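You operate a simulated robot arm through the tools that you are given. There is no shell and no other tool.

You are at the controls of a simulated two-armed robot. One attempt, no reset.

## Task
Clamp the studded block and run the black nut down its stud.
Fine: leave the block clamped in the vice and the nut at the bottom.

Only the result counts: the job must be done as asked and must still hold three seconds after the hand-in. Knocking over, shifting, dropping, spilling or breaking anything else fails it.

## Robot
Two 7-joint arms with fingered hands on one trunk that stands fixed in place. Base frame: the origin is at the foot of the trunk, x ahead of it, y to its left, z up. Lengths are in m, angles in degrees, forces in N, time in s.
The left shoulder is at [0.06, 0.126, 1.18], the right one opposite. With the tool pointing down near the work surface each hand reaches from about 0.38 to 0.72 m from the base axis, measured 20 degrees to its own side. Payload 2.5 kg a hand.
Tool frame (each hand has its own): the origin (TCP) lies between the finger pads and is the grasp point; the fingertips stand 0.03 m ahead of it; z points along the fingers, y is the line along which they close. The gripper opens to 0.104 m. The gripper's body begins 0.035 m behind the TCP. The gripper is a hand of 5 fingers: y runs from the thumb to the fingers, the wrist lies at [-0.015, -0.104, -0.178] in the tool frame, and closing takes about 1.5 s.
Orientation is that of the tool frame in the base frame, as a unit quaternion [w, x, y, z]. With the fingers straight down and the wrist toward the robot, the tool's x, y and z point along [0, 1, 0], [1, 0, 0] and [0, 0, -1] of the base frame.

## Interface
- The arms move only by the tool nudge_tool. It takes "left_rows", "right_rows" or both (then of equal length, played together; a hand with none holds still); each is a list of rows, each an object of numbers (a shift or turn left out is 0, a gripper value left out holds the last): "x", "y", "z": the shift along the tool's x, y, z in m; "rx", "ry", "rz": the turn, a rotation vector about the tool's x, y, z in degrees. In form: [{"x": .., "y": .., "z": .., "rx": .., "ry": .., "rz": ..}, ...]. A call has 1 to 20 rows; each row is the pose to reach, as a shift and turn from the pose commanded when the call began, along the tool's axes at that moment. "left_claw" and "right_claw" are, for a hand that has rows, the closure in counts, from 0 (fully open) to 255 (shut), set as the call begins (left out, the last holds). Rows are played at 5 a second. More than 0.05 m and 8.6 degrees between two rows, or a gripper value outside its range, and nothing of the call is played. Where a pose cannot be reached the arm comes as near as it can. A force on the tool above 90 N (or 10 N above the force at the start of the call, whichever is more), or a blocked arm, ends the call early, and 0.2 s more pass. Each finger travels about 0.153 m/s and halts on what it meets, pressing with about 23 N; the grip force reading is that of the motor and also rises with nothing between the fingers. The clock runs only during rows and for 0.2 s after the last one: add rows that repeat a pose to give the fingers time. The reply holds the time, the measured pose of the TCP, the force on the tool along the base axes, the opening and the grip force, in the units named above and with some noise, with the torque about the TCP (base axes, N m) and any sound that the robot's microphone picked up, and new pictures: "show" is both (left out), scene, wrist or none (wrist: the cameras of the hands that moved).
- Cameras (640 x 400 px; columns grow to the right, rows downward): "scene" is now at [0.118, 0.0268, 1.3915]; the picture's right is [0.34, -0.94, 0.00], its down [-0.61, -0.22, -0.76] and it looks along [0.72, 0.26, -0.65] (base axes); focal length 214 px, centre (320, 200). "left" rides on the left gripper at [-0.08, -0.078, -0.141] in its tool frame; the picture's right is [-0.78, -0.30, 0.56], its down [0.53, -0.78, 0.33] and it looks along [0.33, 0.56, 0.76] (tool axes); focal length 247 px, centre (320, 200). "right" rides on the right gripper at [0.08, -0.078, -0.141] in its tool frame; the picture's right is [-0.78, 0.30, -0.56], its down [-0.54, -0.78, 0.33] and it looks along [-0.33, 0.56, 0.76] (tool axes); focal length 247 px, centre (320, 200).
- slide_trunk(by): slides the trunk up (or, below 0, down) by that many m; the arms and the scene camera ride with it, the base frame stays. It gives what a move gives, with no picture.
- set_fingers(index, middle, ring, little, thumb_bend, thumb_turn, hand): sets how far each is bent, from 0 (flat) to 100 (curled in); at 30 the hand is open as for a grip, at 70 the pads meet at the TCP. One left out holds its place. A second passes; each finger stops where it meets its share of the squeeze, and holds until it gets a number again. A gripper value or a shape takes the hand back. It gives what a move gives, with no picture; readings hold the bend of each and the force on index, middle, ring, little, thumb and palm. thumb_turn goes from beside the hand (0) to across from the fingers (100), as for a grip.
- hand_shape(shape, hand): the hand has 5 fingers and takes this shape, open, in about a second: jaw (thumb against the fingers, like two jaws); tri (thumb and two fingers); tip (a fingertip pinch); poke (one finger out to press); point (the index stretched); flat (the hand flat); cup (the hand cupped); fist (a fist). The gripper value then closes the fingers along that shape, each until it touches; the sizes above hold for jaw. It gives what a move gives, with no picture.
- aim_head(pan, tilt): turns the head with the scene camera to pan (to the left, within 86 degrees either way) and tilt (down, from -29 to 69), counted from straight ahead of the robot. It gives what a move gives, and a new picture of the scene camera.
- locate(camera, pixels): there is no depth. For up to 12 entries [column, row, z] of the newest picture of that camera ("zoom" is the newest enlarged one), the place [x, y] in the base frame at which the ray of that pixel passes the height z, good to about 0.003 m, but the place of the scene camera against the robot may be out by one fixed shift of up to 0.012 m in any direction. No time passes.
- enlarge(camera, box): a new picture of the part [left, top, right, bottom] of that camera's present view, enlarged. No time passes.
- finish_job(): hands the job in; it is judged then, once.

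Leave the grippers open and the arms clear of the work at the hand-in unless told otherwise.

The tools are called after "Emit:" as name(argument=value, ...) on one line, values as JSON. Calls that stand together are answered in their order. nudge_tool: Moves the arms, as the interface text tells. Its arguments: {"type":"object","properties":{"left_rows":{"type":"array","items":{"type":"object","properties":{"x":{"type":"number"},"y":{"type":"number"},"z":{"type":"number"},"rx":{"type":"number"},"ry":{"type":"number"},"rz":{"type":"number"}}}},"left_claw":{"type":"number"},"right_rows":{"type":"array","items":{"type":"object","properties":{"x":{"type":"number"},"y":{"type":"number"},"z":{"type":"number"},"rx":{"type":"number"},"ry":{"type":"number"},"rz":{"type":"number"}}}},"right_claw":{"type":"number"},"show":{"type":"string","enum":["both","scene","wrist","none"]}},"required":[]} The other tools are called the same way: slide_trunk (by) slides the trunk up or down; hand_shape (shape, hand) gives the hand a shape; set_fingers (index, middle, ring, little, thumb_bend, thumb_turn, hand) moves the fingers one by one; aim_head (pan, tilt) turns the head that bears the scene camera; locate (camera, pixels) gives the place at which the rays of pixels pass given heights; enlarge (camera, box) takes an enlarged picture of a part of a camera's view; finish_job () hands the job in.

At the start:

```text
t: 0.0
left_ee_pos: [0.5063, 0.115, 1.149]
left_orientation: [0.001, 0.707, 0.707, 0.0]
left_ft_force: [0.0, 0.0, 0.6]
left_ft_torque: [0.02, -0.02, 0.0]
left_grip_width: 0.1035
left_gripper_force: 0.0
left_shape: jaw
left_bend: [30.0, 30.0, 30.0, 30.0, 30.0, 98.0]
left_finger forces: [0.0, 0.1, 0.0, 0.1, 0.0, 0.0]
right_ee_pos: [0.4601, -0.2348, 1.1331]
right_orientation: [0.0, 0.707, 0.707, 0.0]
right_ft_force: [-0.9, 0.5, 0.7]
right_ft_torque: [0.0, 0.01, -0.02]
right_grip_width: 0.1036
right_gripper_force: 0.0
right_shape: jaw
right_bend: [30.0, 30.0, 30.0, 30.0, 30.0, 98.0]
right_finger forces: [0.1, 0.0, 0.0, 0.1, 0.0, 0.1]
trunk travel left (down, up): [-0.575, 0.365]
head pan, tilt: [19.6, 40.3]
```

scene: 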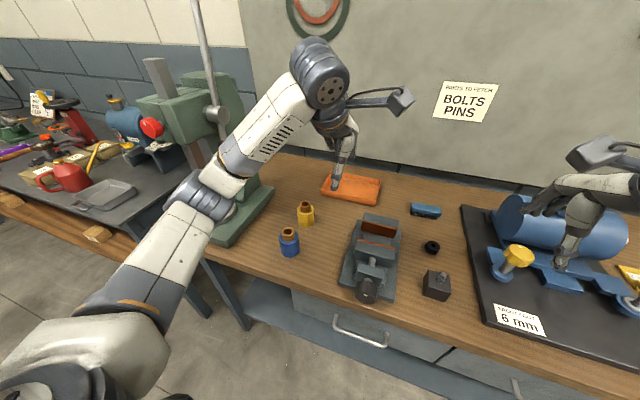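
right: 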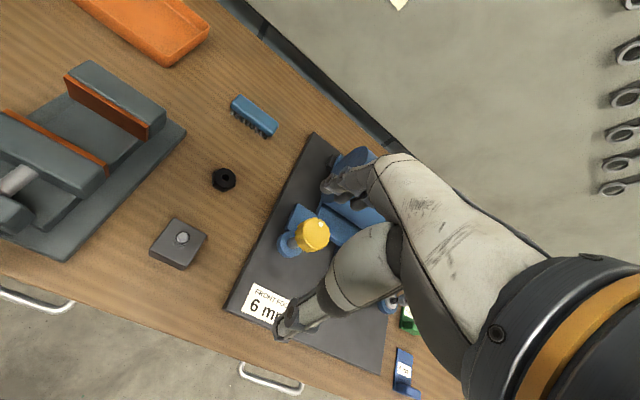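
left: 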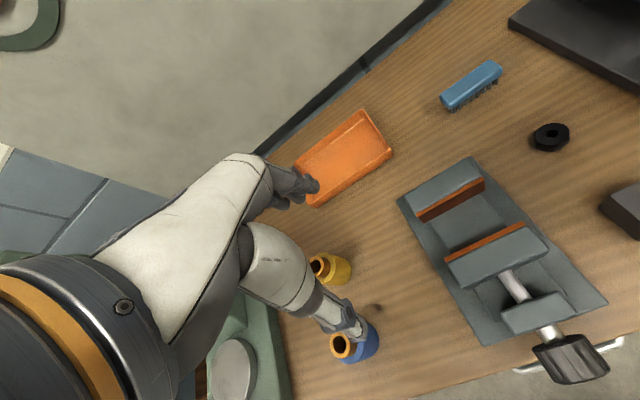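

I see the vice in the middle (about 372,258 in the scene picture), the studded block at (437,285), and the black nut at (432,247). I'll enlarge these areas to see detail first.

Emit:
enlarge(camera="scene", box=[320, 190, 480, 310])

Emit:
enlarge(camera="right", box=[0, 40, 300, 290])

Emit:
enlarge(camera="left", box=[380, 100, 640, 400])

```text
3.33 times, centred on (400, 250) of scene
```

zoom: 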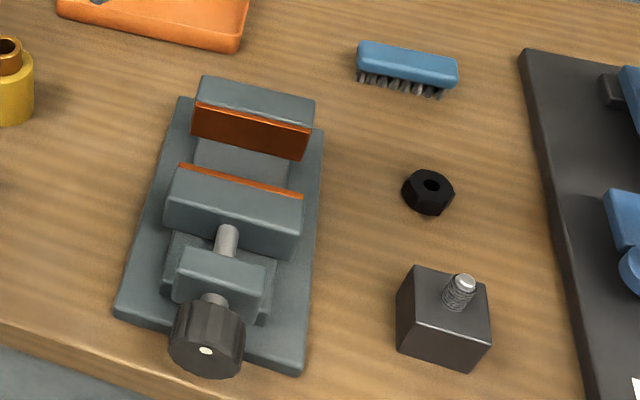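

```text
1.60 times, centred on (150, 165) of right
```

zoom: 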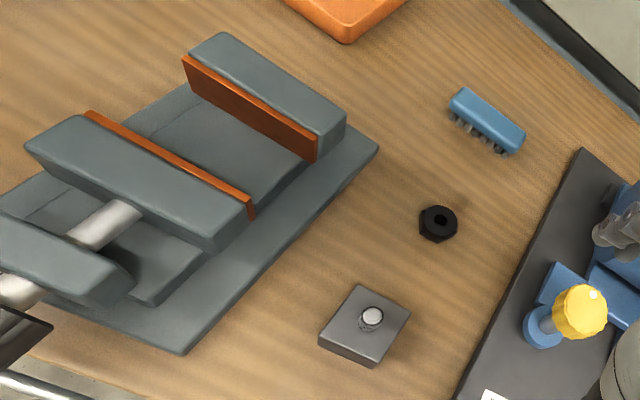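

```text
1.33 times, centred on (510, 250) of left
```

zoom: 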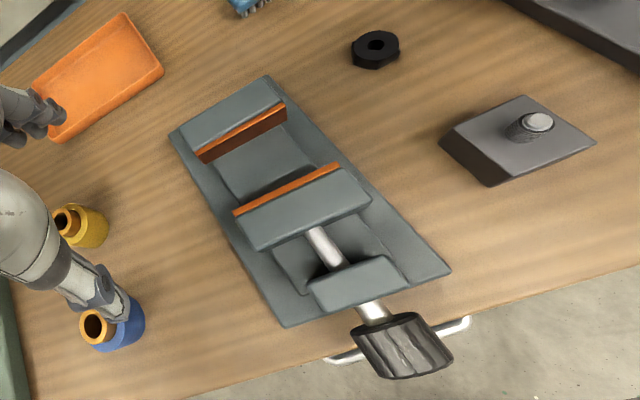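

I need the table height. I'll triangulate the nut's top, seen in the right picture at (223,178) and in the left one at (551,136), plus block and vice points.

Emit:
locate(camera="right", pixels=[[223, 180, 0.8], [223, 180, 0.9], [223, 180, 1.0], [182, 239, 0.8], [182, 239, 0.9], [182, 239, 1.0], [151, 137, 0.9], [151, 137, 1.0]])

Emit:
locate(camera="left", pixels=[[551, 136, 0.8], [551, 136, 0.9], [551, 136, 1.0], [486, 180, 0.9], [486, 180, 1.0]])

Emit:
locate(camera="scene", pixels=[[427, 247, 0.8], [427, 247, 0.9], [427, 247, 1.0], [437, 274, 0.9], [437, 274, 1.0]])

```text
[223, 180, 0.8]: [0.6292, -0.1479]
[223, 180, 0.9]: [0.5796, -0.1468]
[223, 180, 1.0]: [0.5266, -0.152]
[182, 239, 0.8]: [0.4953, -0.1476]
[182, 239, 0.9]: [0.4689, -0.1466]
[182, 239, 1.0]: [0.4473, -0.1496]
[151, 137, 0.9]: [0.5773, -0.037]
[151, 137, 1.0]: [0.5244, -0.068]
```

```text
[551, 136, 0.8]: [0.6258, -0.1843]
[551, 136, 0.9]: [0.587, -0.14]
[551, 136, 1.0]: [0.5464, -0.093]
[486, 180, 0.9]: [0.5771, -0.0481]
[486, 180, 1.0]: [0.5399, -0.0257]
```

```text
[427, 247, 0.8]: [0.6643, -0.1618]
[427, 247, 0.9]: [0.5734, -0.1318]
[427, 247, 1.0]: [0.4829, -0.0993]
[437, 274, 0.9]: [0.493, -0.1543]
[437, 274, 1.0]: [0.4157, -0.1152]
```

The nut's top triangulates to about (0.588, -0.146, 0.885). The scene camera looks out by roughly 1 cm in y. Next I'll move the right hand over the block, staying high, to get a closer look.

Emit:
nudge_tool(right_rows=[{"x": 0.03, "y": -0.01, "z": 0.02}, {"x": 0.06, "y": -0.02, "z": 0.05}, {"x": 0.085, "y": -0.02, "z": 0.08}, {"x": 0.085, "y": -0.02, "z": 0.08}], show="both")

```text
t: 1.0
left_ee_pos: [0.5045, 0.1152, 1.1499]
left_orientation: [0.0, 0.707, 0.707, 0.0]
left_ft_force: [-0.5, -0.6, 0.4]
left_ft_torque: [-0.01, -0.01, -0.01]
left_grip_width: 0.1038
left_gripper_force: 0.0
left_shape: jaw
left_bend: [30.0, 30.0, 30.0, 30.0, 30.0, 98.0]
left_finger forces: [0.0, 0.0, 0.1, 0.0, 0.1, 0.0]
right_ee_pos: [0.439, -0.1504, 1.0494]
right_orientation: [0.0, 0.707, 0.707, 0.0]
right_ft_force: [0.7, 0.1, -0.4]
right_ft_torque: [0.02, 0.0, -0.02]
right_grip_width: 0.1037
right_gripper_force: 0.1
right_shape: jaw
right_bend: [30.0, 30.0, 30.0, 30.0, 30.0, 98.0]
right_finger forces: [0.0, 0.0, 0.0, 0.1, 0.0, 0.1]
trunk travel left (down, up): [-0.575, 0.365]
head pan, tilt: [19.6, 40.3]
```

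scene: 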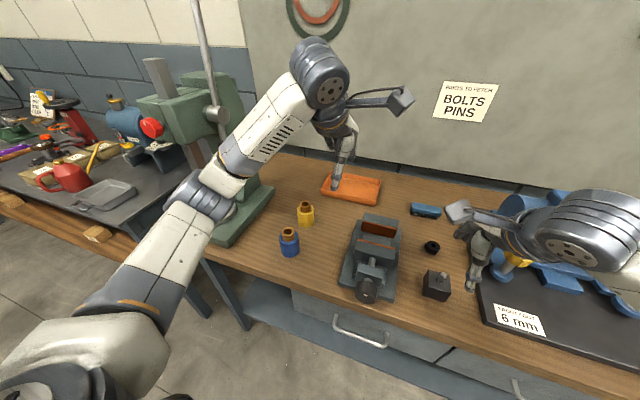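
right: 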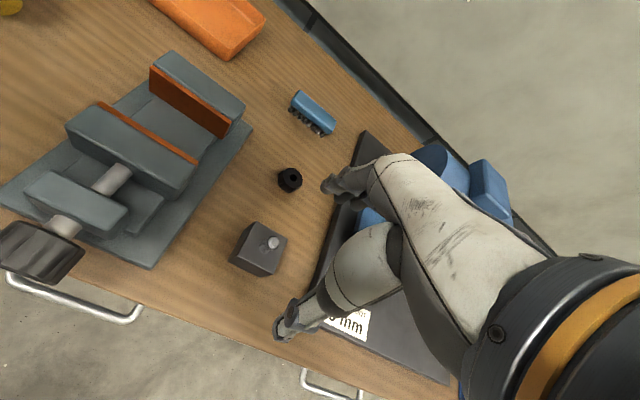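

Now the block is seen better at (260,250). I'll enlarge it and the vice for pixel-accurate measurements.

Emit:
enlarge(camera="right", box=[200, 150, 320, 290])

Emit:
locate(camera="right", pixels=[[272, 242, 0.88], [272, 242, 0.9], [272, 242, 0.92], [290, 179, 0.86], [290, 179, 0.88], [290, 179, 0.9]])

```text
2.86 times, centred on (260, 220) of right
```

zoom: 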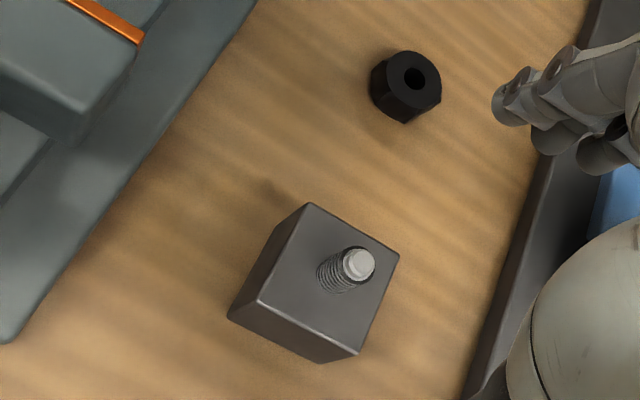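

```text
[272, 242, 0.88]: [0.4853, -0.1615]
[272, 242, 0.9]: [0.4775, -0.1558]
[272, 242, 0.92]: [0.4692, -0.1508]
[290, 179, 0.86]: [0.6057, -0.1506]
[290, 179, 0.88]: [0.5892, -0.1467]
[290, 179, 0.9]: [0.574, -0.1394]
```

I'll get the corner rays of the block and nut from this zoom at several heights, to pin down sizes and the table height.

Emit:
locate(camera="zoom", pixels=[[311, 203, 0.92], [311, 203, 0.91], [399, 254, 0.92], [399, 254, 0.91], [356, 355, 0.92], [356, 355, 0.91], [258, 300, 0.92], [258, 300, 0.91], [229, 318, 0.87], [229, 318, 0.86], [322, 363, 0.87], [322, 363, 0.86]])

Emit:
locate(camera="zoom", pixels=[[360, 263, 0.935], [360, 263, 0.94], [360, 263, 0.93], [413, 78, 0.88], [413, 78, 0.885], [390, 52, 0.88], [441, 80, 0.88], [385, 90, 0.88], [400, 124, 0.86], [400, 124, 0.865], [406, 104, 0.88], [435, 60, 0.88]])

```text
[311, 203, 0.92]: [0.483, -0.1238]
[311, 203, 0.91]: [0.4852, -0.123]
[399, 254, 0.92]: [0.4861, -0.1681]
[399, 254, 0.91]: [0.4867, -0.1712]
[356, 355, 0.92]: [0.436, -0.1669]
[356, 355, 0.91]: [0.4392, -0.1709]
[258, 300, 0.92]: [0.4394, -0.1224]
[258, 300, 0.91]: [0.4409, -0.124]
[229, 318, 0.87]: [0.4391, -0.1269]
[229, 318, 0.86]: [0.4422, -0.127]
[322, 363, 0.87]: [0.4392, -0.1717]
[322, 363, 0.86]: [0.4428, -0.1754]
```

```text
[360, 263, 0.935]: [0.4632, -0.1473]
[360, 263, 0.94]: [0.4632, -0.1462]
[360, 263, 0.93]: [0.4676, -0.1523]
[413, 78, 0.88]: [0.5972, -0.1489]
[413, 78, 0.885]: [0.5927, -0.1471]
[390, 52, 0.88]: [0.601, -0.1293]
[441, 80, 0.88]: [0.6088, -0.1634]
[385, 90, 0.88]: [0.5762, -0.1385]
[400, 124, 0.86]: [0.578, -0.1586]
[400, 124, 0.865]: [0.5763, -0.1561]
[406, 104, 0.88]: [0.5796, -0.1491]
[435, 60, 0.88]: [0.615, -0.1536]
```

The block is about 45 mm wide, its centre is near (0.463, -0.147) and its top is at z≈0.91, nearly aligned to the base axes. Now I'll look at the vice from both hand cameras.

Emit:
enlarge(camera="right", box=[0, 40, 260, 290])

Emit:
enlarge(camera="left", box=[390, 140, 630, 390])

```text
1.60 times, centred on (130, 165) of right
```

zoom: 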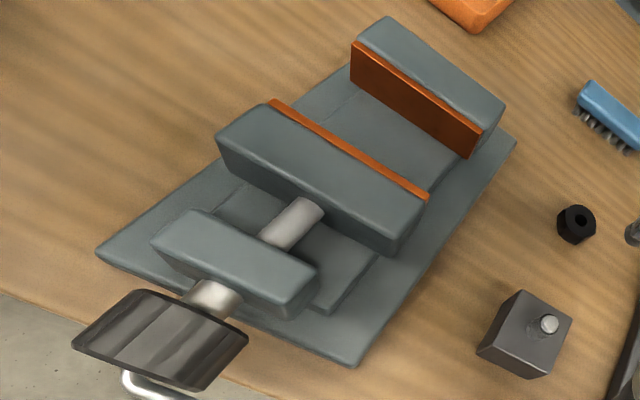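

```text
1.60 times, centred on (510, 265) of left
```

zoom: 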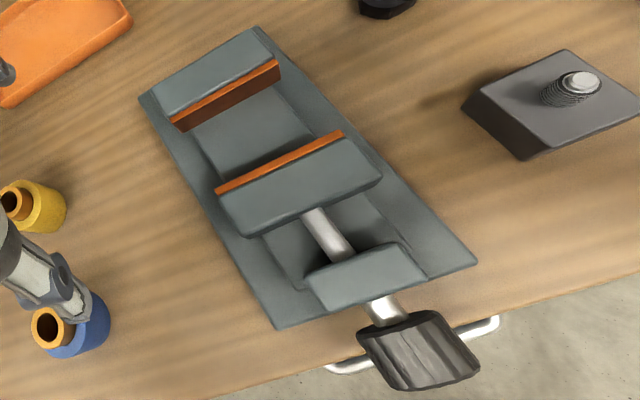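

I'll triangulate the jaw edges with pixels in both pictures.

Emit:
locate(camera="right", pixels=[[150, 66.3, 0.9], [150, 66.3, 0.94], [231, 120, 0.9], [231, 120, 0.94], [97.5, 103, 0.9], [97.5, 103, 0.94], [197.5, 163.8, 0.9], [197.5, 163.8, 0.94], [252, 127, 0.865], [155, 268, 0.865], [-8, 198, 0.865]])

Emit:
locate(camera="zoom", pixels=[[173, 122, 0.9], [173, 122, 0.94], [279, 62, 0.9], [279, 62, 0.94], [216, 192, 0.9], [216, 192, 0.94], [342, 134, 0.9], [342, 134, 0.94], [259, 28, 0.865], [477, 264, 0.865], [276, 328, 0.865], [140, 98, 0.865]])

```text
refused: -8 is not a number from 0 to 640
```

```text
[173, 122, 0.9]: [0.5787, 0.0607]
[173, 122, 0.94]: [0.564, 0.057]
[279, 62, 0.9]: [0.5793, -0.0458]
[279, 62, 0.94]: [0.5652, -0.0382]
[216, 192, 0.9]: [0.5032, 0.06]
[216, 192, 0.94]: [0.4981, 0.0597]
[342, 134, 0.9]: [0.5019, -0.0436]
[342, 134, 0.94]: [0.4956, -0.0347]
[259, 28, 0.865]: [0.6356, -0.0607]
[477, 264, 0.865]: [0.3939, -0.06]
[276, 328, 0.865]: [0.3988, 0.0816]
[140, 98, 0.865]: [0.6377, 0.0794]
```

Emit:
locate(camera="right", pixels=[[150, 66.3, 0.9], [150, 66.3, 0.94], [231, 120, 0.9], [231, 120, 0.94], [97.5, 103, 0.9], [97.5, 103, 0.94], [197.5, 163.8, 0.9], [197.5, 163.8, 0.94], [252, 127, 0.865], [155, 268, 0.865]])

Emit:
locate(camera="zoom", pixels=[[418, 350, 0.9], [418, 350, 0.94], [388, 310, 0.9], [388, 310, 0.94], [360, 335, 0.9], [438, 311, 0.9], [406, 390, 0.88], [478, 368, 0.88]])

```text
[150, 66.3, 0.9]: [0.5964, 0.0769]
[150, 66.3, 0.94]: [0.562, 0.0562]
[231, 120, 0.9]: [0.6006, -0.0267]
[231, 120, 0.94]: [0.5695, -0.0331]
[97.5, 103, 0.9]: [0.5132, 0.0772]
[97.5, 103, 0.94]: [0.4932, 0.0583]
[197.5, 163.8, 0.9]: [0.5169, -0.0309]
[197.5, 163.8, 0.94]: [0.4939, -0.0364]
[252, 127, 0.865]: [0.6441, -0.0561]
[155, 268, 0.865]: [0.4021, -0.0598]
```

```text
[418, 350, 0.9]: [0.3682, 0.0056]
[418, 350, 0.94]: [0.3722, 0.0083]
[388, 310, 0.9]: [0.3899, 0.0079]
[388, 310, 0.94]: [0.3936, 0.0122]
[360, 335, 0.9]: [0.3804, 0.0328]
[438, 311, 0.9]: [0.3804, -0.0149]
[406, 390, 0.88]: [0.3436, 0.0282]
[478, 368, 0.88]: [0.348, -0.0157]
```

The vice lies square to the base axes. Its fixed jaw face is at x≈0.565 and the moving jaw face at x≈0.496, so the gap is about 70 mm. The jaw tops are at z≈0.94 and the centre is at y≈0.011. The knob sits near (0.367, 0.006). Next I'll turn the right hand so it closes along base y (rz -90), staying high, to see if that orientation is reachable.

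Emit:
nudge_tool(right_rows=[{"rz": -8}, {"rz": -16}, {"rz": -24}, {"rz": -32}, {"rz": -40}, {"rz": -48}, {"rz": -56}, {"rz": -64}, {"rz": -72}, {"rz": -80}, {"rz": -88}, {"rz": -90}, {"rz": -90}], show="both")

```text
t: 3.8
left_ee_pos: [0.5061, 0.1146, 1.1506]
left_orientation: [-0.001, 0.708, 0.707, 0.0]
left_ft_force: [0.1, -1.0, 0.3]
left_ft_torque: [0.0, -0.01, 0.01]
left_grip_width: 0.104
left_gripper_force: 0.1
left_shape: jaw
left_bend: [30.0, 30.0, 30.0, 30.0, 30.0, 98.0]
left_finger forces: [0.1, 0.0, 0.0, 0.0, 0.0, 0.1]
right_ee_pos: [0.2646, -0.066, 1.1354]
right_orientation: [0.0, 0.0, 1.0, 0.0]
right_ft_force: [-0.4, 0.2, 0.0]
right_ft_torque: [0.01, -0.02, -0.02]
right_grip_width: 0.104
right_gripper_force: 0.1
right_shape: jaw
right_bend: [30.0, 30.0, 30.0, 30.0, 30.0, 97.0]
right_finger forces: [0.0, 0.0, 0.0, 0.0, 0.0, 0.0]
right hand out of reach, approached as far as the arm can: row 6, 7, 8, 9, 10, 11, 12, 13
trunk travel left (down, up): [-0.575, 0.365]
head pan, tilt: [19.6, 40.3]
```

scene: 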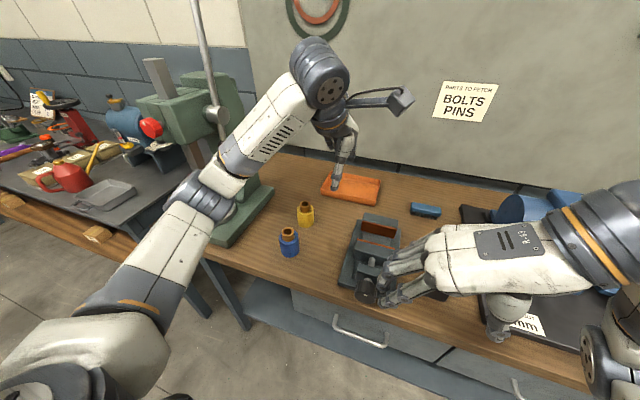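
right: 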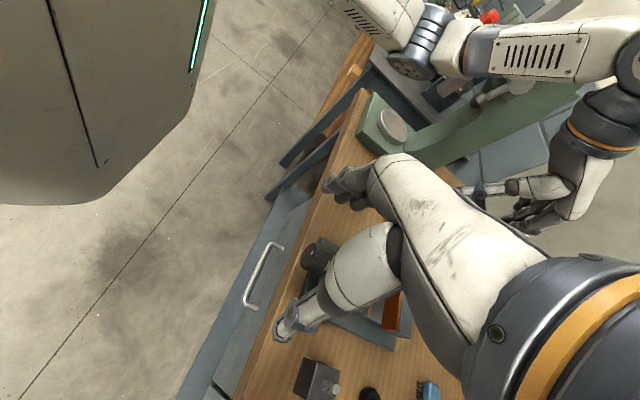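

The orientation was taken, but the position fell short: the TCP is at (0.265, -0.066, 1.135). Vertical fingers closing along y are out of reach far from the body. I'll send a zero row to check which pose counts as commanded.

Emit:
nudge_tool(right_rows=[{"x": 0}], show="none")

```text
t: 4.2
left_ee_pos: [0.5052, 0.1144, 1.1495]
left_orientation: [0.0, 0.707, 0.707, 0.0]
left_ft_force: [0.5, 0.2, 1.6]
left_ft_torque: [0.04, 0.01, 0.0]
left_grip_width: 0.1038
left_gripper_force: 0.1
left_shape: jaw
left_bend: [30.0, 30.0, 30.0, 30.0, 30.0, 98.0]
left_finger forces: [0.0, 0.1, 0.1, 0.0, 0.0, 0.0]
right_ee_pos: [0.2646, -0.0647, 1.1361]
right_orientation: [0.001, 0.0, 1.0, 0.0]
right_ft_force: [0.1, 0.3, 0.7]
right_ft_torque: [0.02, 0.01, -0.01]
right_grip_width: 0.1038
right_gripper_force: 0.0
right_shape: jaw
right_bend: [30.0, 30.0, 30.0, 30.0, 30.0, 97.0]
right_finger forces: [0.0, 0.0, 0.0, 0.0, 0.0, 0.1]
trunk travel left (down, up): [-0.575, 0.365]
head pan, tilt: [19.6, 40.3]
```

The commanded pose equals the reached pose. I'll test whether this orientation can reach above the knob, at about (0.365, 0.005, 1.04).

Emit:
nudge_tool(right_rows=[{"x": -0.025, "y": 0.02, "z": 0.02}, {"x": -0.05, "y": 0.035, "z": 0.045}, {"x": -0.075, "y": 0.055, "z": 0.07}, {"x": -0.1, "y": 0.07, "z": 0.095}, {"x": -0.1, "y": 0.07, "z": 0.095}], show="both")

```text
t: 5.4
left_ee_pos: [0.5052, 0.1143, 1.1487]
left_orientation: [0.0, 0.707, 0.707, 0.0]
left_ft_force: [0.0, 0.8, 0.2]
left_ft_torque: [-0.01, 0.03, -0.02]
left_grip_width: 0.1036
left_gripper_force: 0.0
left_shape: jaw
left_bend: [30.0, 30.0, 30.0, 30.0, 30.0, 98.0]
left_finger forces: [0.0, 0.0, 0.0, 0.0, 0.1, 0.0]
right_ee_pos: [0.2788, -0.0101, 1.1179]
right_orientation: [0.001, 0.015, 1.0, -0.006]
right_ft_force: [-1.2, -0.1, -0.5]
right_ft_torque: [0.02, 0.0, 0.03]
right_grip_width: 0.1042
right_gripper_force: 0.1
right_shape: jaw
right_bend: [30.0, 30.0, 30.0, 30.0, 30.0, 97.0]
right_finger forces: [0.0, 0.1, 0.1, 0.0, 0.1, 0.0]
right hand out of reach, approached as far as the arm can: row 1, 2, 3, 4, 5
trunk travel left (down, up): [-0.575, 0.365]
head pan, tilt: [19.6, 40.3]
```

scene: 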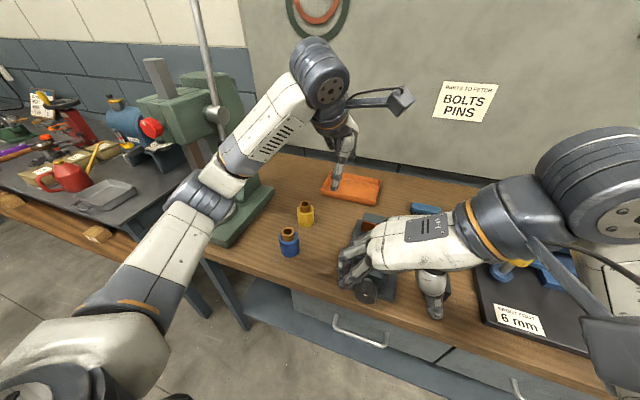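
right: 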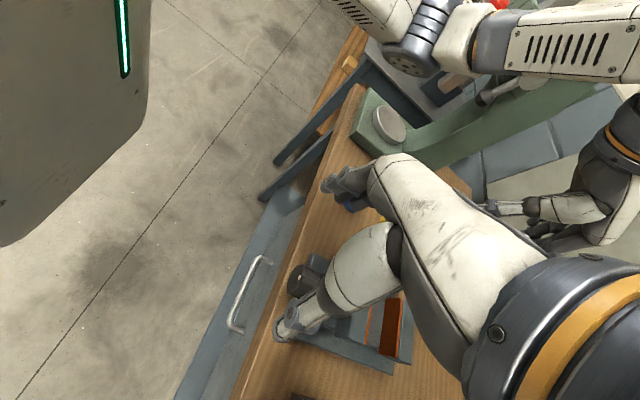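

This is also out of reach. Raising the trunk so the forearm points down should free the yaw. First I'll check where the drill press and bushings stand before moving the left arm out of the way.

Emit:
locate(camera="scene", pixels=[[272, 190, 0.88], [215, 247, 0.88], [205, 100, 1.2], [289, 248, 0.87], [306, 220, 0.87], [215, 115, 1.1], [352, 203, 0.87], [245, 75, 1.3], [137, 95, 1.3]])

Emit:
enlarge(camera="scene", box=[100, 0, 340, 260])

```text
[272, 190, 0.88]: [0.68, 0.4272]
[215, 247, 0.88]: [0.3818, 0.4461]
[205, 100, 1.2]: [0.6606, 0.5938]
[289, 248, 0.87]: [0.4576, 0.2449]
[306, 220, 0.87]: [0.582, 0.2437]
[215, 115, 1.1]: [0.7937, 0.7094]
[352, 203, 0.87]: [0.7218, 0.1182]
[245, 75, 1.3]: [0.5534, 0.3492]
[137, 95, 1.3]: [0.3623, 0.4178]
```

```text
1.54 times, centred on (220, 130) of scene
```

zoom: 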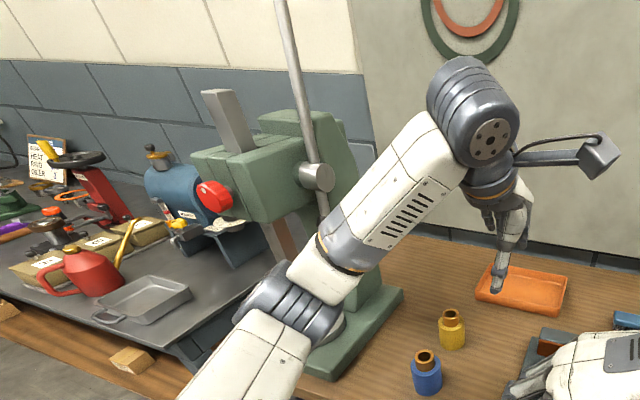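

The press's base starts at about y≥0.43, with its head well left, so a modest retreat of the left hand is safe. I'll raise the trunk by 0.2 m, which moves both arms straight up into free space.

Emit:
slide_trunk(by=0.2)

```text
t: 7.6
left_ee_pos: [0.5056, 0.1144, 1.3508]
left_orientation: [-0.001, 0.706, 0.708, 0.0]
left_ft_force: [-0.3, 1.3, -0.3]
left_ft_torque: [0.0, 0.0, 0.0]
left_grip_width: 0.1035
left_gripper_force: 0.1
left_shape: jaw
left_bend: [30.0, 30.0, 30.0, 30.0, 30.0, 98.0]
left_finger forces: [0.1, 0.0, 0.0, 0.1, 0.0, 0.0]
right_ee_pos: [0.2798, -0.0098, 1.3177]
right_orientation: [0.001, 0.014, 1.0, -0.007]
right_ft_force: [0.2, -0.5, -1.5]
right_ft_torque: [-0.02, -0.01, 0.04]
right_grip_width: 0.1041
right_gripper_force: 0.1
right_shape: jaw
right_bend: [30.0, 30.0, 30.0, 30.0, 30.0, 97.0]
right_finger forces: [0.1, 0.0, 0.1, 0.0, 0.0, 0.0]
trunk travel left (down, up): [-0.775, 0.165]
head pan, tilt: [19.6, 40.3]
```

Next I'll back the left hand away, to about (0.39, 0.21), and turn the right hand back toward the natural orientation while moving it right and forward.

Emit:
nudge_tool(left_rows=[{"x": 0.02, "y": -0.03}, {"x": 0.045, "y": -0.06}, {"x": 0.07, "y": -0.09}, {"x": 0.1, "y": -0.12}, {"x": 0.1, "y": -0.12}], show="none")

Emit:
nudge_tool(right_rows=[{"y": -0.02, "rz": 8}, {"x": -0.015, "y": -0.04, "rz": 16}, {"x": -0.03, "y": -0.06, "rz": 24}, {"x": -0.045, "y": -0.08, "rz": 32}, {"x": -0.06, "y": -0.1, "rz": 40}, {"x": -0.075, "y": -0.12, "rz": 48}, {"x": -0.09, "y": -0.137, "rz": 56}, {"x": -0.11, "y": -0.137, "rz": 64}, {"x": -0.13, "y": -0.137, "rz": 72}, {"x": -0.15, "y": -0.137, "rz": 80}, {"x": -0.17, "y": -0.137, "rz": 88}, {"x": -0.184, "y": -0.137, "rz": 91}, {"x": -0.184, "y": -0.137, "rz": 91}], show="both")

```text
t: 8.8
left_ee_pos: [0.3814, 0.2133, 1.3491]
left_orientation: [-0.001, 0.707, 0.707, -0.001]
left_ft_force: [-0.3, -0.6, -0.1]
left_ft_torque: [0.0, -0.02, 0.0]
left_grip_width: 0.1037
left_gripper_force: 0.0
left_shape: jaw
left_bend: [30.0, 30.0, 30.0, 30.0, 30.0, 98.0]
left_finger forces: [0.0, 0.0, 0.0, 0.1, 0.0, 0.0]
right_ee_pos: [0.2796, -0.0105, 1.3185]
right_orientation: [0.0, 0.014, 1.0, -0.007]
right_ft_force: [0.0, 1.3, 0.5]
right_ft_torque: [0.03, 0.04, 0.02]
right_grip_width: 0.1041
right_gripper_force: 0.1
right_shape: jaw
right_bend: [30.0, 30.0, 30.0, 30.0, 30.0, 97.0]
right_finger forces: [0.1, 0.0, 0.1, 0.0, 0.0, 0.0]
trunk travel left (down, up): [-0.775, 0.165]
head pan, tilt: [19.6, 40.3]
```

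```text
t: 11.6
left_ee_pos: [0.3823, 0.2134, 1.35]
left_orientation: [0.0, 0.707, 0.707, 0.0]
left_ft_force: [0.2, 0.2, 0.0]
left_ft_torque: [0.02, 0.04, -0.03]
left_grip_width: 0.1038
left_gripper_force: 0.0
left_shape: jaw
left_bend: [30.0, 30.0, 30.0, 30.0, 30.0, 98.0]
left_finger forces: [0.1, 0.0, 0.0, 0.0, 0.1, 0.0]
right_ee_pos: [0.4604, -0.15, 1.3199]
right_orientation: [0.005, 0.724, 0.69, -0.005]
right_ft_force: [0.2, 0.4, 0.4]
right_ft_torque: [-0.02, 0.02, -0.04]
right_grip_width: 0.104
right_gripper_force: 0.1
right_shape: jaw
right_bend: [30.0, 30.0, 30.0, 30.0, 30.0, 97.0]
right_finger forces: [0.0, 0.0, 0.0, 0.0, 0.0, 0.0]
trunk travel left (down, up): [-0.775, 0.165]
head pan, tilt: [19.6, 40.3]
```

scene: 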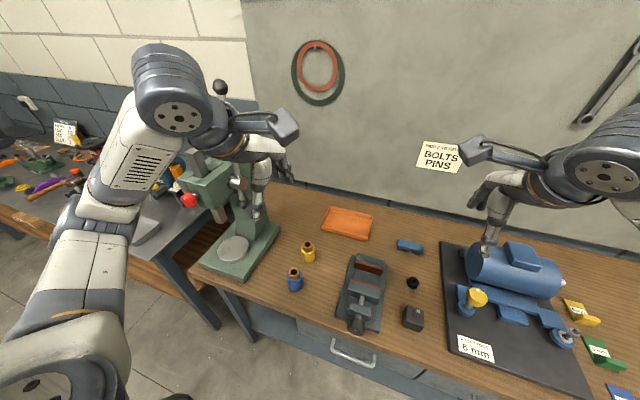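
right: 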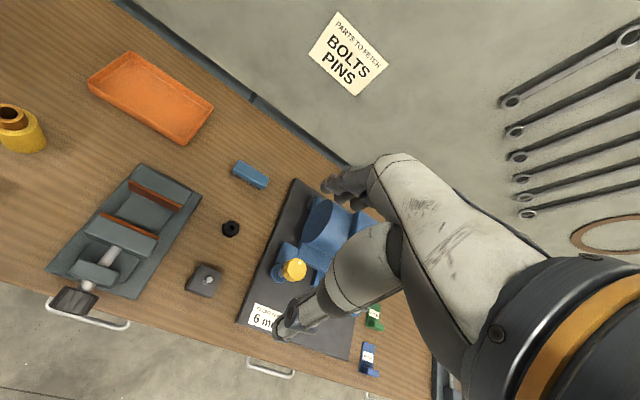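

The arms are clear. Next I'll raise the left hand another 12 cm. Then I'll bring the right hand over the vice at z≈1.1 to test its yaw range there.

Emit:
nudge_tool(left_rows=[{"z": -0.04, "x": 0.02}, {"z": -0.08, "x": 0.04}, {"z": -0.12, "x": 0.06}, {"z": -0.12, "x": 0.06}], show="none")

Emit:
nudge_tool(right_rows=[{"x": 0.03, "y": 0.014, "z": 0.03}, {"x": 0.06, "y": 0.028, "z": 0.06}, {"x": 0.09, "y": 0.042, "z": 0.1}, {"x": 0.12, "y": 0.056, "z": 0.14}, {"x": 0.15, "y": 0.07, "z": 0.18}, {"x": 0.155, "y": 0.07, "z": 0.215}, {"x": 0.155, "y": 0.07, "z": 0.215}], show="none")

```text
t: 12.6
left_ee_pos: [0.3845, 0.2724, 1.468]
left_orientation: [-0.001, 0.707, 0.707, -0.001]
left_ft_force: [-0.5, 0.1, 0.4]
left_ft_torque: [-0.03, 0.0, 0.0]
left_grip_width: 0.1038
left_gripper_force: 0.0
left_shape: jaw
left_bend: [30.0, 30.0, 30.0, 30.0, 30.0, 98.0]
left_finger forces: [0.0, 0.0, 0.0, 0.0, 0.0, 0.0]
right_ee_pos: [0.4601, -0.1493, 1.3188]
right_orientation: [0.005, 0.723, 0.691, -0.003]
right_ft_force: [-0.1, 0.3, 0.9]
right_ft_torque: [-0.02, -0.02, -0.02]
right_grip_width: 0.1041
right_gripper_force: 0.1
right_shape: jaw
right_bend: [30.0, 30.0, 30.0, 30.0, 30.0, 97.0]
right_finger forces: [0.1, 0.0, 0.0, 0.1, 0.0, 0.0]
trunk travel left (down, up): [-0.775, 0.165]
head pan, tilt: [19.6, 40.3]
```

```text
refused: row 3 steps farther than a row can; nothing moved
```

That step was too long, so I'll use smaller steps.

Emit:
nudge_tool(right_rows=[{"x": 0.025, "y": 0.012, "z": 0.03}, {"x": 0.05, "y": 0.024, "z": 0.06}, {"x": 0.075, "y": 0.036, "z": 0.09}, {"x": 0.1, "y": 0.048, "z": 0.12}, {"x": 0.125, "y": 0.06, "z": 0.15}, {"x": 0.15, "y": 0.07, "z": 0.18}, {"x": 0.155, "y": 0.07, "z": 0.215}, {"x": 0.155, "y": 0.07, "z": 0.215}], show="none")

```text
t: 14.4
left_ee_pos: [0.3831, 0.2737, 1.4679]
left_orientation: [-0.001, 0.706, 0.708, 0.001]
left_ft_force: [-0.2, 0.2, 0.0]
left_ft_torque: [-0.02, 0.0, -0.01]
left_grip_width: 0.1038
left_gripper_force: 0.2
left_shape: jaw
left_bend: [30.0, 30.0, 30.0, 30.0, 30.0, 98.0]
left_finger forces: [0.0, 0.0, 0.1, 0.1, 0.1, 0.1]
right_ee_pos: [0.5351, 0.0007, 1.1059]
right_orientation: [0.005, 0.723, 0.69, -0.004]
right_ft_force: [0.0, -0.4, 0.9]
right_ft_torque: [-0.03, 0.03, -0.02]
right_grip_width: 0.1041
right_gripper_force: 0.0
right_shape: jaw
right_bend: [30.0, 30.0, 30.0, 30.0, 30.0, 97.0]
right_finger forces: [0.1, 0.0, 0.1, 0.0, 0.1, 0.0]
trunk travel left (down, up): [-0.775, 0.165]
head pan, tilt: [19.6, 40.3]
```

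Reached (0.535, 0.001, 1.106). Now I'll test the yaw in the positive direction, up to +120.

Emit:
nudge_tool(right_rows=[{"rz": 8}, {"rz": 16}, {"rz": 24}, {"rz": 32}, {"rz": 40}, {"rz": 48}, {"rz": 56}, {"rz": 64}, {"rz": 72}, {"rz": 80}, {"rz": 88}, {"rz": 96}, {"rz": 104}, {"rz": 112}, {"rz": 120}], show="both")

```text
t: 17.6
left_ee_pos: [0.3837, 0.2691, 1.4699]
left_orientation: [-0.002, 0.707, 0.707, 0.001]
left_ft_force: [0.2, 0.0, -0.6]
left_ft_torque: [0.04, 0.05, 0.02]
left_grip_width: 0.1037
left_gripper_force: 0.2
left_shape: jaw
left_bend: [30.0, 30.0, 30.0, 30.0, 30.0, 98.0]
left_finger forces: [0.0, 0.1, 0.0, 0.0, 0.0, 0.1]
right_ee_pos: [0.4776, -0.0541, 1.1329]
right_orientation: [0.006, 0.959, -0.282, 0.002]
right_ft_force: [-1.0, -0.8, 0.0]
right_ft_torque: [0.04, 0.0, 0.0]
right_grip_width: 0.104
right_gripper_force: 0.1
right_shape: jaw
right_bend: [30.0, 30.0, 30.0, 30.0, 30.0, 97.0]
right_finger forces: [0.0, 0.0, 0.0, 0.1, 0.0, 0.0]
right hand out of reach, approached as far as the arm can: row 10, 11, 12, 13, 14, 15
trunk travel left (down, up): [-0.775, 0.165]
head pan, tilt: [19.6, 40.3]
```

scene: 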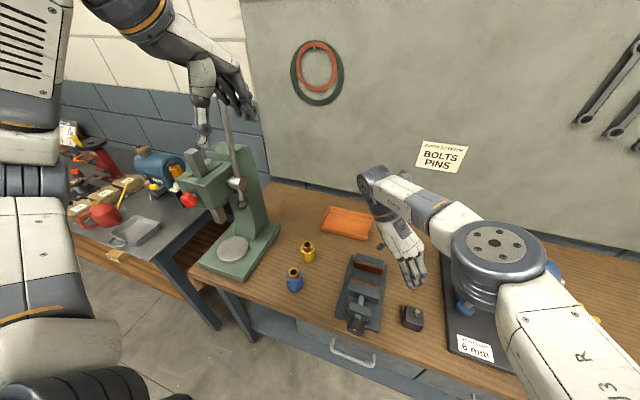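
right: 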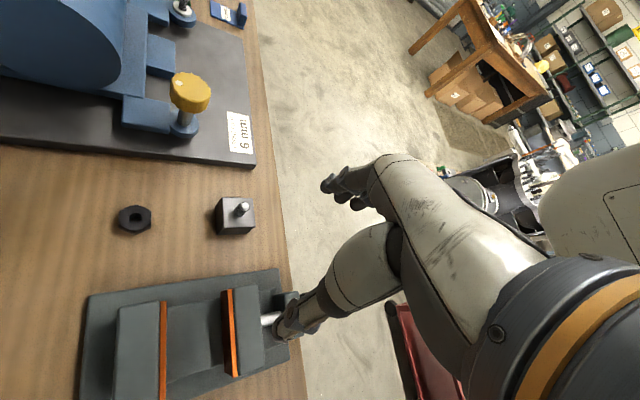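

Yaw reaches about +72 at the vice, and +117 a little nearer the body. That's plenty for strokes on the knob and nut. Now I'll return to the natural orientation and hover above the block's stud at (0.463, -0.147, 1.04).

Emit:
nudge_tool(right_rows=[{"rz": -8, "x": 0.003, "y": 0.006, "z": 0.005}, {"rz": -16, "x": 0.006, "y": 0.012, "z": 0.01}, {"rz": -24, "x": 0.009, "y": 0.018, "z": 0.015}, {"rz": -32, "x": 0.012, "y": 0.024, "z": 0.02}, {"rz": -40, "x": 0.015, "y": 0.03, "z": 0.025}, {"rz": -48, "x": 0.018, "y": 0.036, "z": 0.03}, {"rz": -56, "x": 0.021, "y": 0.042, "z": 0.035}, {"rz": -64, "x": 0.024, "y": 0.048, "z": 0.04}, {"rz": -72, "x": 0.027, "y": 0.054, "z": 0.045}, {"rz": -80, "x": 0.03, "y": 0.06, "z": 0.05}, {"rz": -88, "x": 0.032, "y": 0.066, "z": 0.055}, {"rz": -96, "x": 0.034, "y": 0.072, "z": 0.06}, {"rz": -104, "x": 0.036, "y": 0.078, "z": 0.065}, {"rz": -112, "x": 0.038, "y": 0.084, "z": 0.07}, {"rz": -120, "x": 0.038, "y": 0.086, "z": 0.08}, {"rz": -122.8, "x": 0.038, "y": 0.086, "z": 0.09}, {"rz": -122.8, "x": 0.038, "y": 0.086, "z": 0.09}], show="both")

```text
t: 21.2
left_ee_pos: [0.3842, 0.2721, 1.4686]
left_orientation: [0.0, 0.708, 0.707, 0.0]
left_ft_force: [0.3, 0.7, 0.1]
left_ft_torque: [0.02, -0.02, -0.03]
left_grip_width: 0.1036
left_gripper_force: 0.0
left_shape: jaw
left_bend: [30.0, 30.0, 30.0, 30.0, 30.0, 98.0]
left_finger forces: [0.0, 0.1, 0.0, 0.0, 0.1, 0.1]
right_ee_pos: [0.4606, -0.1488, 1.0418]
right_orientation: [0.005, 0.705, 0.709, -0.004]
right_ft_force: [0.4, -0.3, -0.2]
right_ft_torque: [0.0, -0.01, 0.03]
right_grip_width: 0.1042
right_gripper_force: 0.1
right_shape: jaw
right_bend: [30.0, 30.0, 30.0, 30.0, 30.0, 97.0]
right_finger forces: [0.0, 0.0, 0.1, 0.0, 0.1, 0.1]
trunk travel left (down, up): [-0.775, 0.165]
head pan, tilt: [19.6, 40.3]
```

scene: 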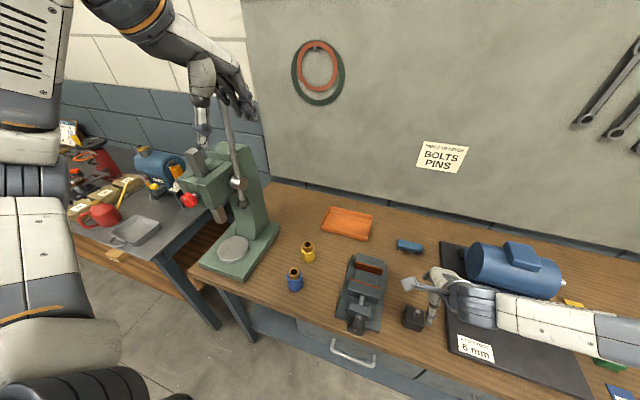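
right: 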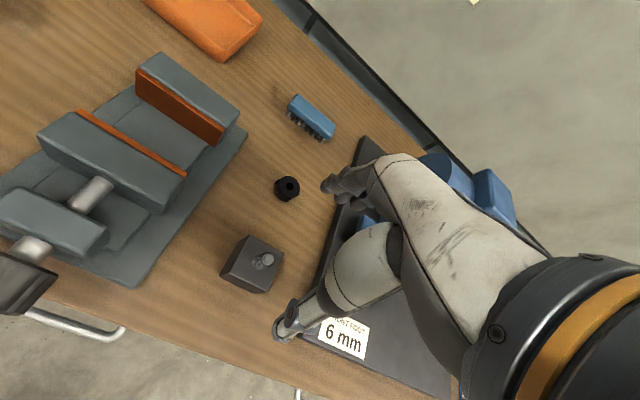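

I'm hovering at (0.461, -0.149, 1.042). I'll enlarge the right view to measure the stud again and see the fingers.

Emit:
enlarge(camera="right", box=[190, 140, 370, 350])

Emit:
locate(camera="right", pixels=[[266, 259, 0.935], [266, 259, 0.93], [266, 259, 0.94], [288, 187, 0.88], [288, 187, 0.885]])

```text
1.90 times, centred on (280, 245) of right
```

zoom: 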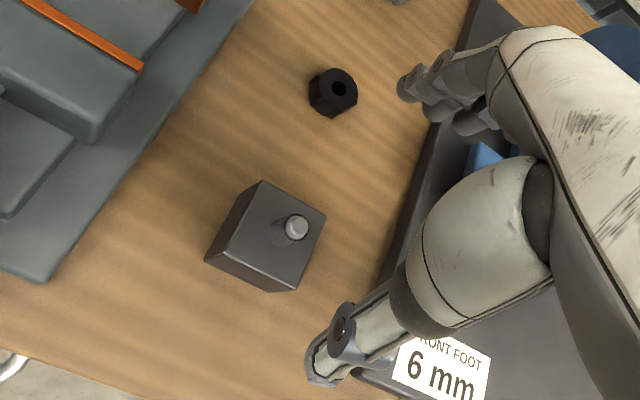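

```text
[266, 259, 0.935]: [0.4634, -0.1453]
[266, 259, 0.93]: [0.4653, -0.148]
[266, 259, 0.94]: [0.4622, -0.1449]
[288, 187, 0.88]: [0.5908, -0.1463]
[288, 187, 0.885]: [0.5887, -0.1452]
```

The stud centre is at (0.463, -0.146). I'll check the yellow knob's clearance, then lower to TCP z≈0.96 with the fingers open and look.

Emit:
locate(camera="scene", pixels=[[477, 297, 0.9], [477, 297, 0.94], [443, 243, 0.87], [447, 355, 0.87]])

Emit:
nudge_tool(right_rows=[{"x": 0.0028, "y": 0.0024, "z": 0.03}, {"x": 0.0028, "y": 0.0024, "z": 0.06}, {"x": 0.0028, "y": 0.0024, "z": 0.082}, {"x": 0.0028, "y": 0.0024, "z": 0.082}], show="both")

```text
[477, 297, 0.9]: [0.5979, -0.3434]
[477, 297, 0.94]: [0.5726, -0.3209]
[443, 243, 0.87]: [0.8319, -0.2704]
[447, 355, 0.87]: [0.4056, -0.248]
```

```text
t: 22.2
left_ee_pos: [0.3833, 0.2746, 1.4689]
left_orientation: [-0.001, 0.706, 0.708, -0.001]
left_ft_force: [0.5, -0.3, -0.4]
left_ft_torque: [-0.02, 0.0, 0.0]
left_grip_width: 0.1039
left_gripper_force: 0.2
left_shape: jaw
left_bend: [30.0, 30.0, 30.0, 30.0, 30.0, 98.0]
left_finger forces: [0.0, 0.1, 0.1, 0.0, 0.1, 0.1]
right_ee_pos: [0.463, -0.1506, 0.9605]
right_orientation: [0.005, 0.705, 0.709, -0.003]
right_ft_force: [0.8, -0.3, 0.0]
right_ft_torque: [0.0, 0.01, 0.0]
right_grip_width: 0.1039
right_gripper_force: 0.1
right_shape: jaw
right_bend: [30.0, 30.0, 30.0, 30.0, 30.0, 97.0]
right_finger forces: [0.1, 0.0, 0.1, 0.0, 0.1, 0.1]
trunk travel left (down, up): [-0.775, 0.165]
head pan, tilt: [19.6, 40.3]
```

scene: 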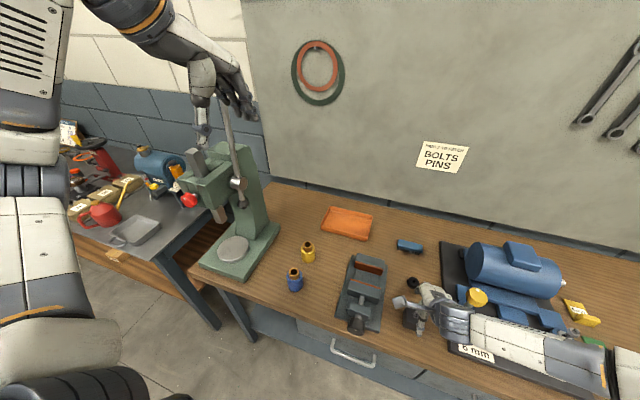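
right: 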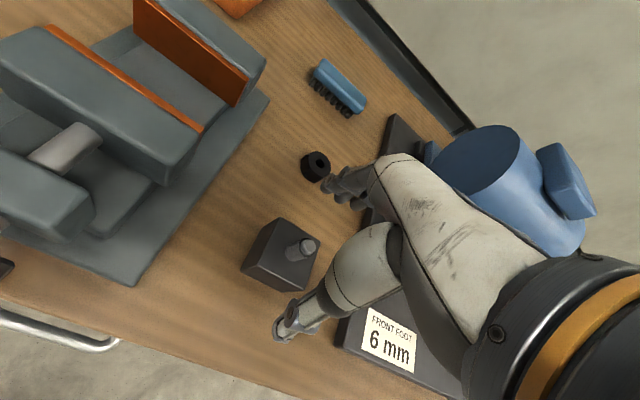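

The TCP projects to (330,240) and the stud tip is at (304,245). I'll enlarge for exactness.

Emit:
enlarge(camera="right", box=[220, 140, 380, 340])

Emit:
locate(camera="right", pixels=[[307, 244, 0.935], [307, 244, 0.93], [307, 244, 0.94], [318, 166, 0.88], [318, 166, 0.885]])

```text
2.00 times, centred on (300, 240) of right
```

zoom: 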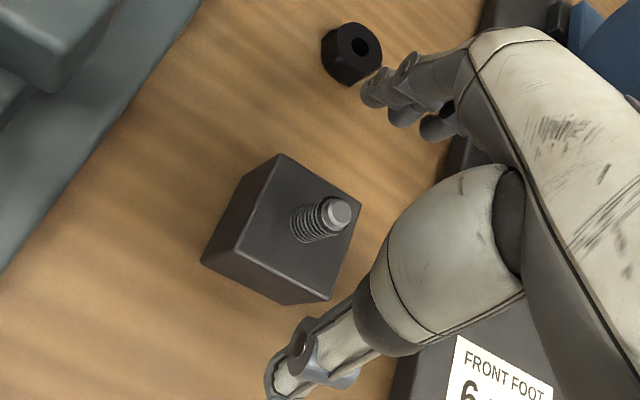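

```text
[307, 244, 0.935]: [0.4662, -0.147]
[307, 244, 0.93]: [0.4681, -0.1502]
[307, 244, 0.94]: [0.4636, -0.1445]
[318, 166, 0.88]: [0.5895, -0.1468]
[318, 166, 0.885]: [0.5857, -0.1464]
```

The stud tip is at about (0.465, -0.147), nearly under the TCP. I'll lower about 12 mm and close gently on the stud.

Emit:
nudge_tool(right_rows=[{"x": 0.001, "y": 0.0015, "z": 0.006}, {"x": 0.001, "y": 0.0015, "z": 0.0125}, {"x": 0.001, "y": 0.0015, "z": 0.0125}], show="wrist")

```text
t: 23.0
left_ee_pos: [0.3832, 0.2735, 1.4684]
left_orientation: [0.0, 0.707, 0.707, -0.001]
left_ft_force: [0.5, 0.5, -0.3]
left_ft_torque: [-0.03, 0.03, 0.0]
left_grip_width: 0.1036
left_gripper_force: 0.0
left_shape: jaw
left_bend: [30.0, 30.0, 30.0, 30.0, 30.0, 98.0]
left_finger forces: [0.1, 0.0, 0.0, 0.1, 0.0, 0.1]
right_ee_pos: [0.4647, -0.1495, 0.9478]
right_orientation: [0.005, 0.706, 0.709, -0.004]
right_ft_force: [0.7, -0.5, -0.4]
right_ft_torque: [-0.02, 0.0, -0.02]
right_grip_width: 0.104
right_gripper_force: 0.2
right_shape: jaw
right_bend: [30.0, 30.0, 30.0, 30.0, 30.0, 97.0]
right_finger forces: [0.1, 0.0, 0.0, 0.0, 0.0, 0.0]
trunk travel left (down, up): [-0.775, 0.165]
head pan, tilt: [19.6, 40.3]
```

right: 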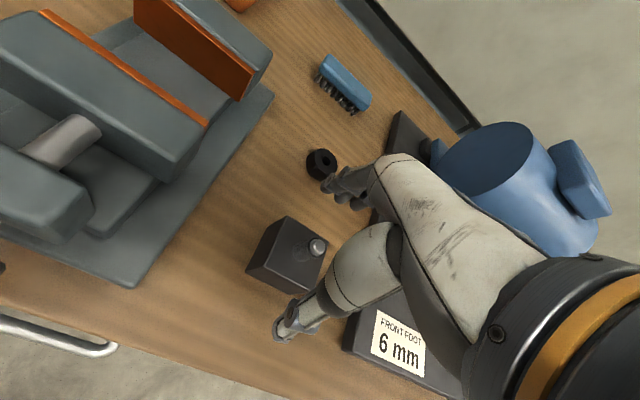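

I'll close partway (count 150) to see how the fingers converge on the stud.

Emit:
nudge_tool(right_rows=[{"z": 0}, {"z": 0}, {"z": 0}, {"z": 0}, {"z": 0}], right_claw=150, show="wrist")

Emit:
enlarge(camera="right", box=[220, 140, 380, 340])

```text
t: 24.2
left_ee_pos: [0.3831, 0.2721, 1.4691]
left_orientation: [-0.001, 0.707, 0.707, 0.0]
left_ft_force: [-0.4, -0.2, 0.1]
left_ft_torque: [0.01, -0.03, 0.01]
left_grip_width: 0.1037
left_gripper_force: 0.1
left_shape: jaw
left_bend: [30.0, 30.0, 30.0, 30.0, 30.0, 98.0]
left_finger forces: [0.0, 0.0, 0.1, 0.0, 0.1, 0.0]
right_ee_pos: [0.4661, -0.1489, 0.9477]
right_orientation: [0.005, 0.706, 0.709, -0.004]
right_ft_force: [-1.0, 0.1, -0.9]
right_ft_torque: [-0.06, -0.05, -0.01]
right_grip_width: 0.0431
right_gripper_force: 0.1
right_shape: jaw
right_bend: [74.0, 48.0, 45.0, 43.0, 72.0, 100.0]
right_finger forces: [0.1, 0.1, 0.0, 0.0, 0.0, 0.0]
trunk travel left (down, up): [-0.775, 0.165]
head pan, tilt: [19.6, 40.3]
```

right: 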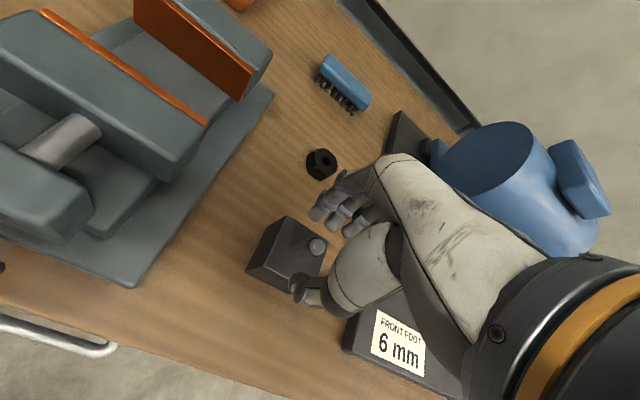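

```text
2.00 times, centred on (300, 240) of right
```

zoom: 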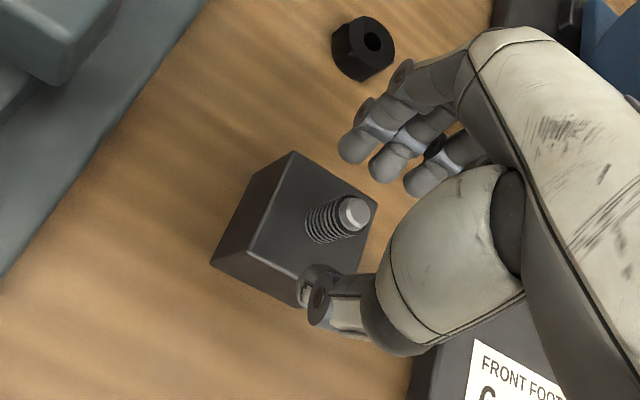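

The fingers and thumb are converging around the stud. I'll close fully (it halts on the stud at about 23 N).

Emit:
nudge_tool(right_rows=[{"z": 0}, {"z": 0}, {"z": 0}, {"z": 0}, {"z": 0}, {"z": 0}], right_claw=255, show="wrist")

Emit:
enlarge(camera="right", box=[220, 140, 380, 340])

```text
t: 25.6
left_ee_pos: [0.3832, 0.2732, 1.4679]
left_orientation: [0.0, 0.707, 0.708, 0.0]
left_ft_force: [-0.7, -0.2, 0.0]
left_ft_torque: [0.0, 0.01, 0.0]
left_grip_width: 0.1035
left_gripper_force: 0.1
left_shape: jaw
left_bend: [30.0, 30.0, 30.0, 30.0, 30.0, 98.0]
left_finger forces: [0.0, 0.0, 0.1, 0.0, 0.1, 0.0]
right_ee_pos: [0.4646, -0.1478, 0.9485]
right_orientation: [0.004, 0.706, 0.708, -0.004]
right_ft_force: [-3.1, 1.1, -0.5]
right_ft_torque: [0.03, 0.04, 0.02]
right_grip_width: 0.0065
right_gripper_force: 22.6
right_shape: jaw
right_bend: [71.0, 69.0, 70.0, 70.0, 73.0, 100.0]
right_finger forces: [10.1, 6.4, 0.0, 0.0, 19.2, 0.1]
trunk travel left (down, up): [-0.775, 0.165]
head pan, tilt: [19.6, 40.3]
```

right: 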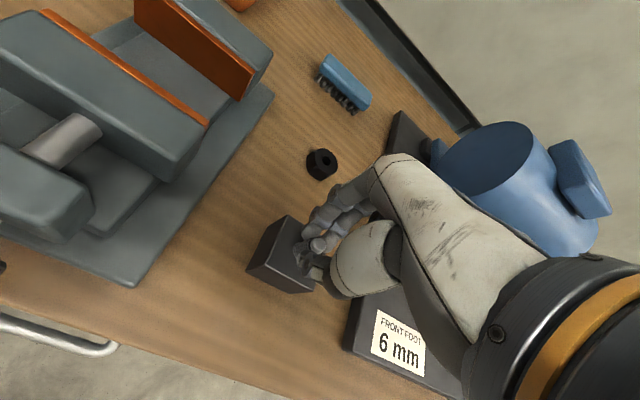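

```text
2.00 times, centred on (300, 240) of right
```

zoom: 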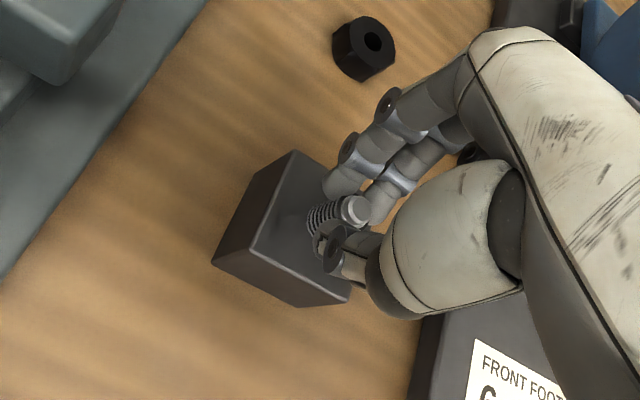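

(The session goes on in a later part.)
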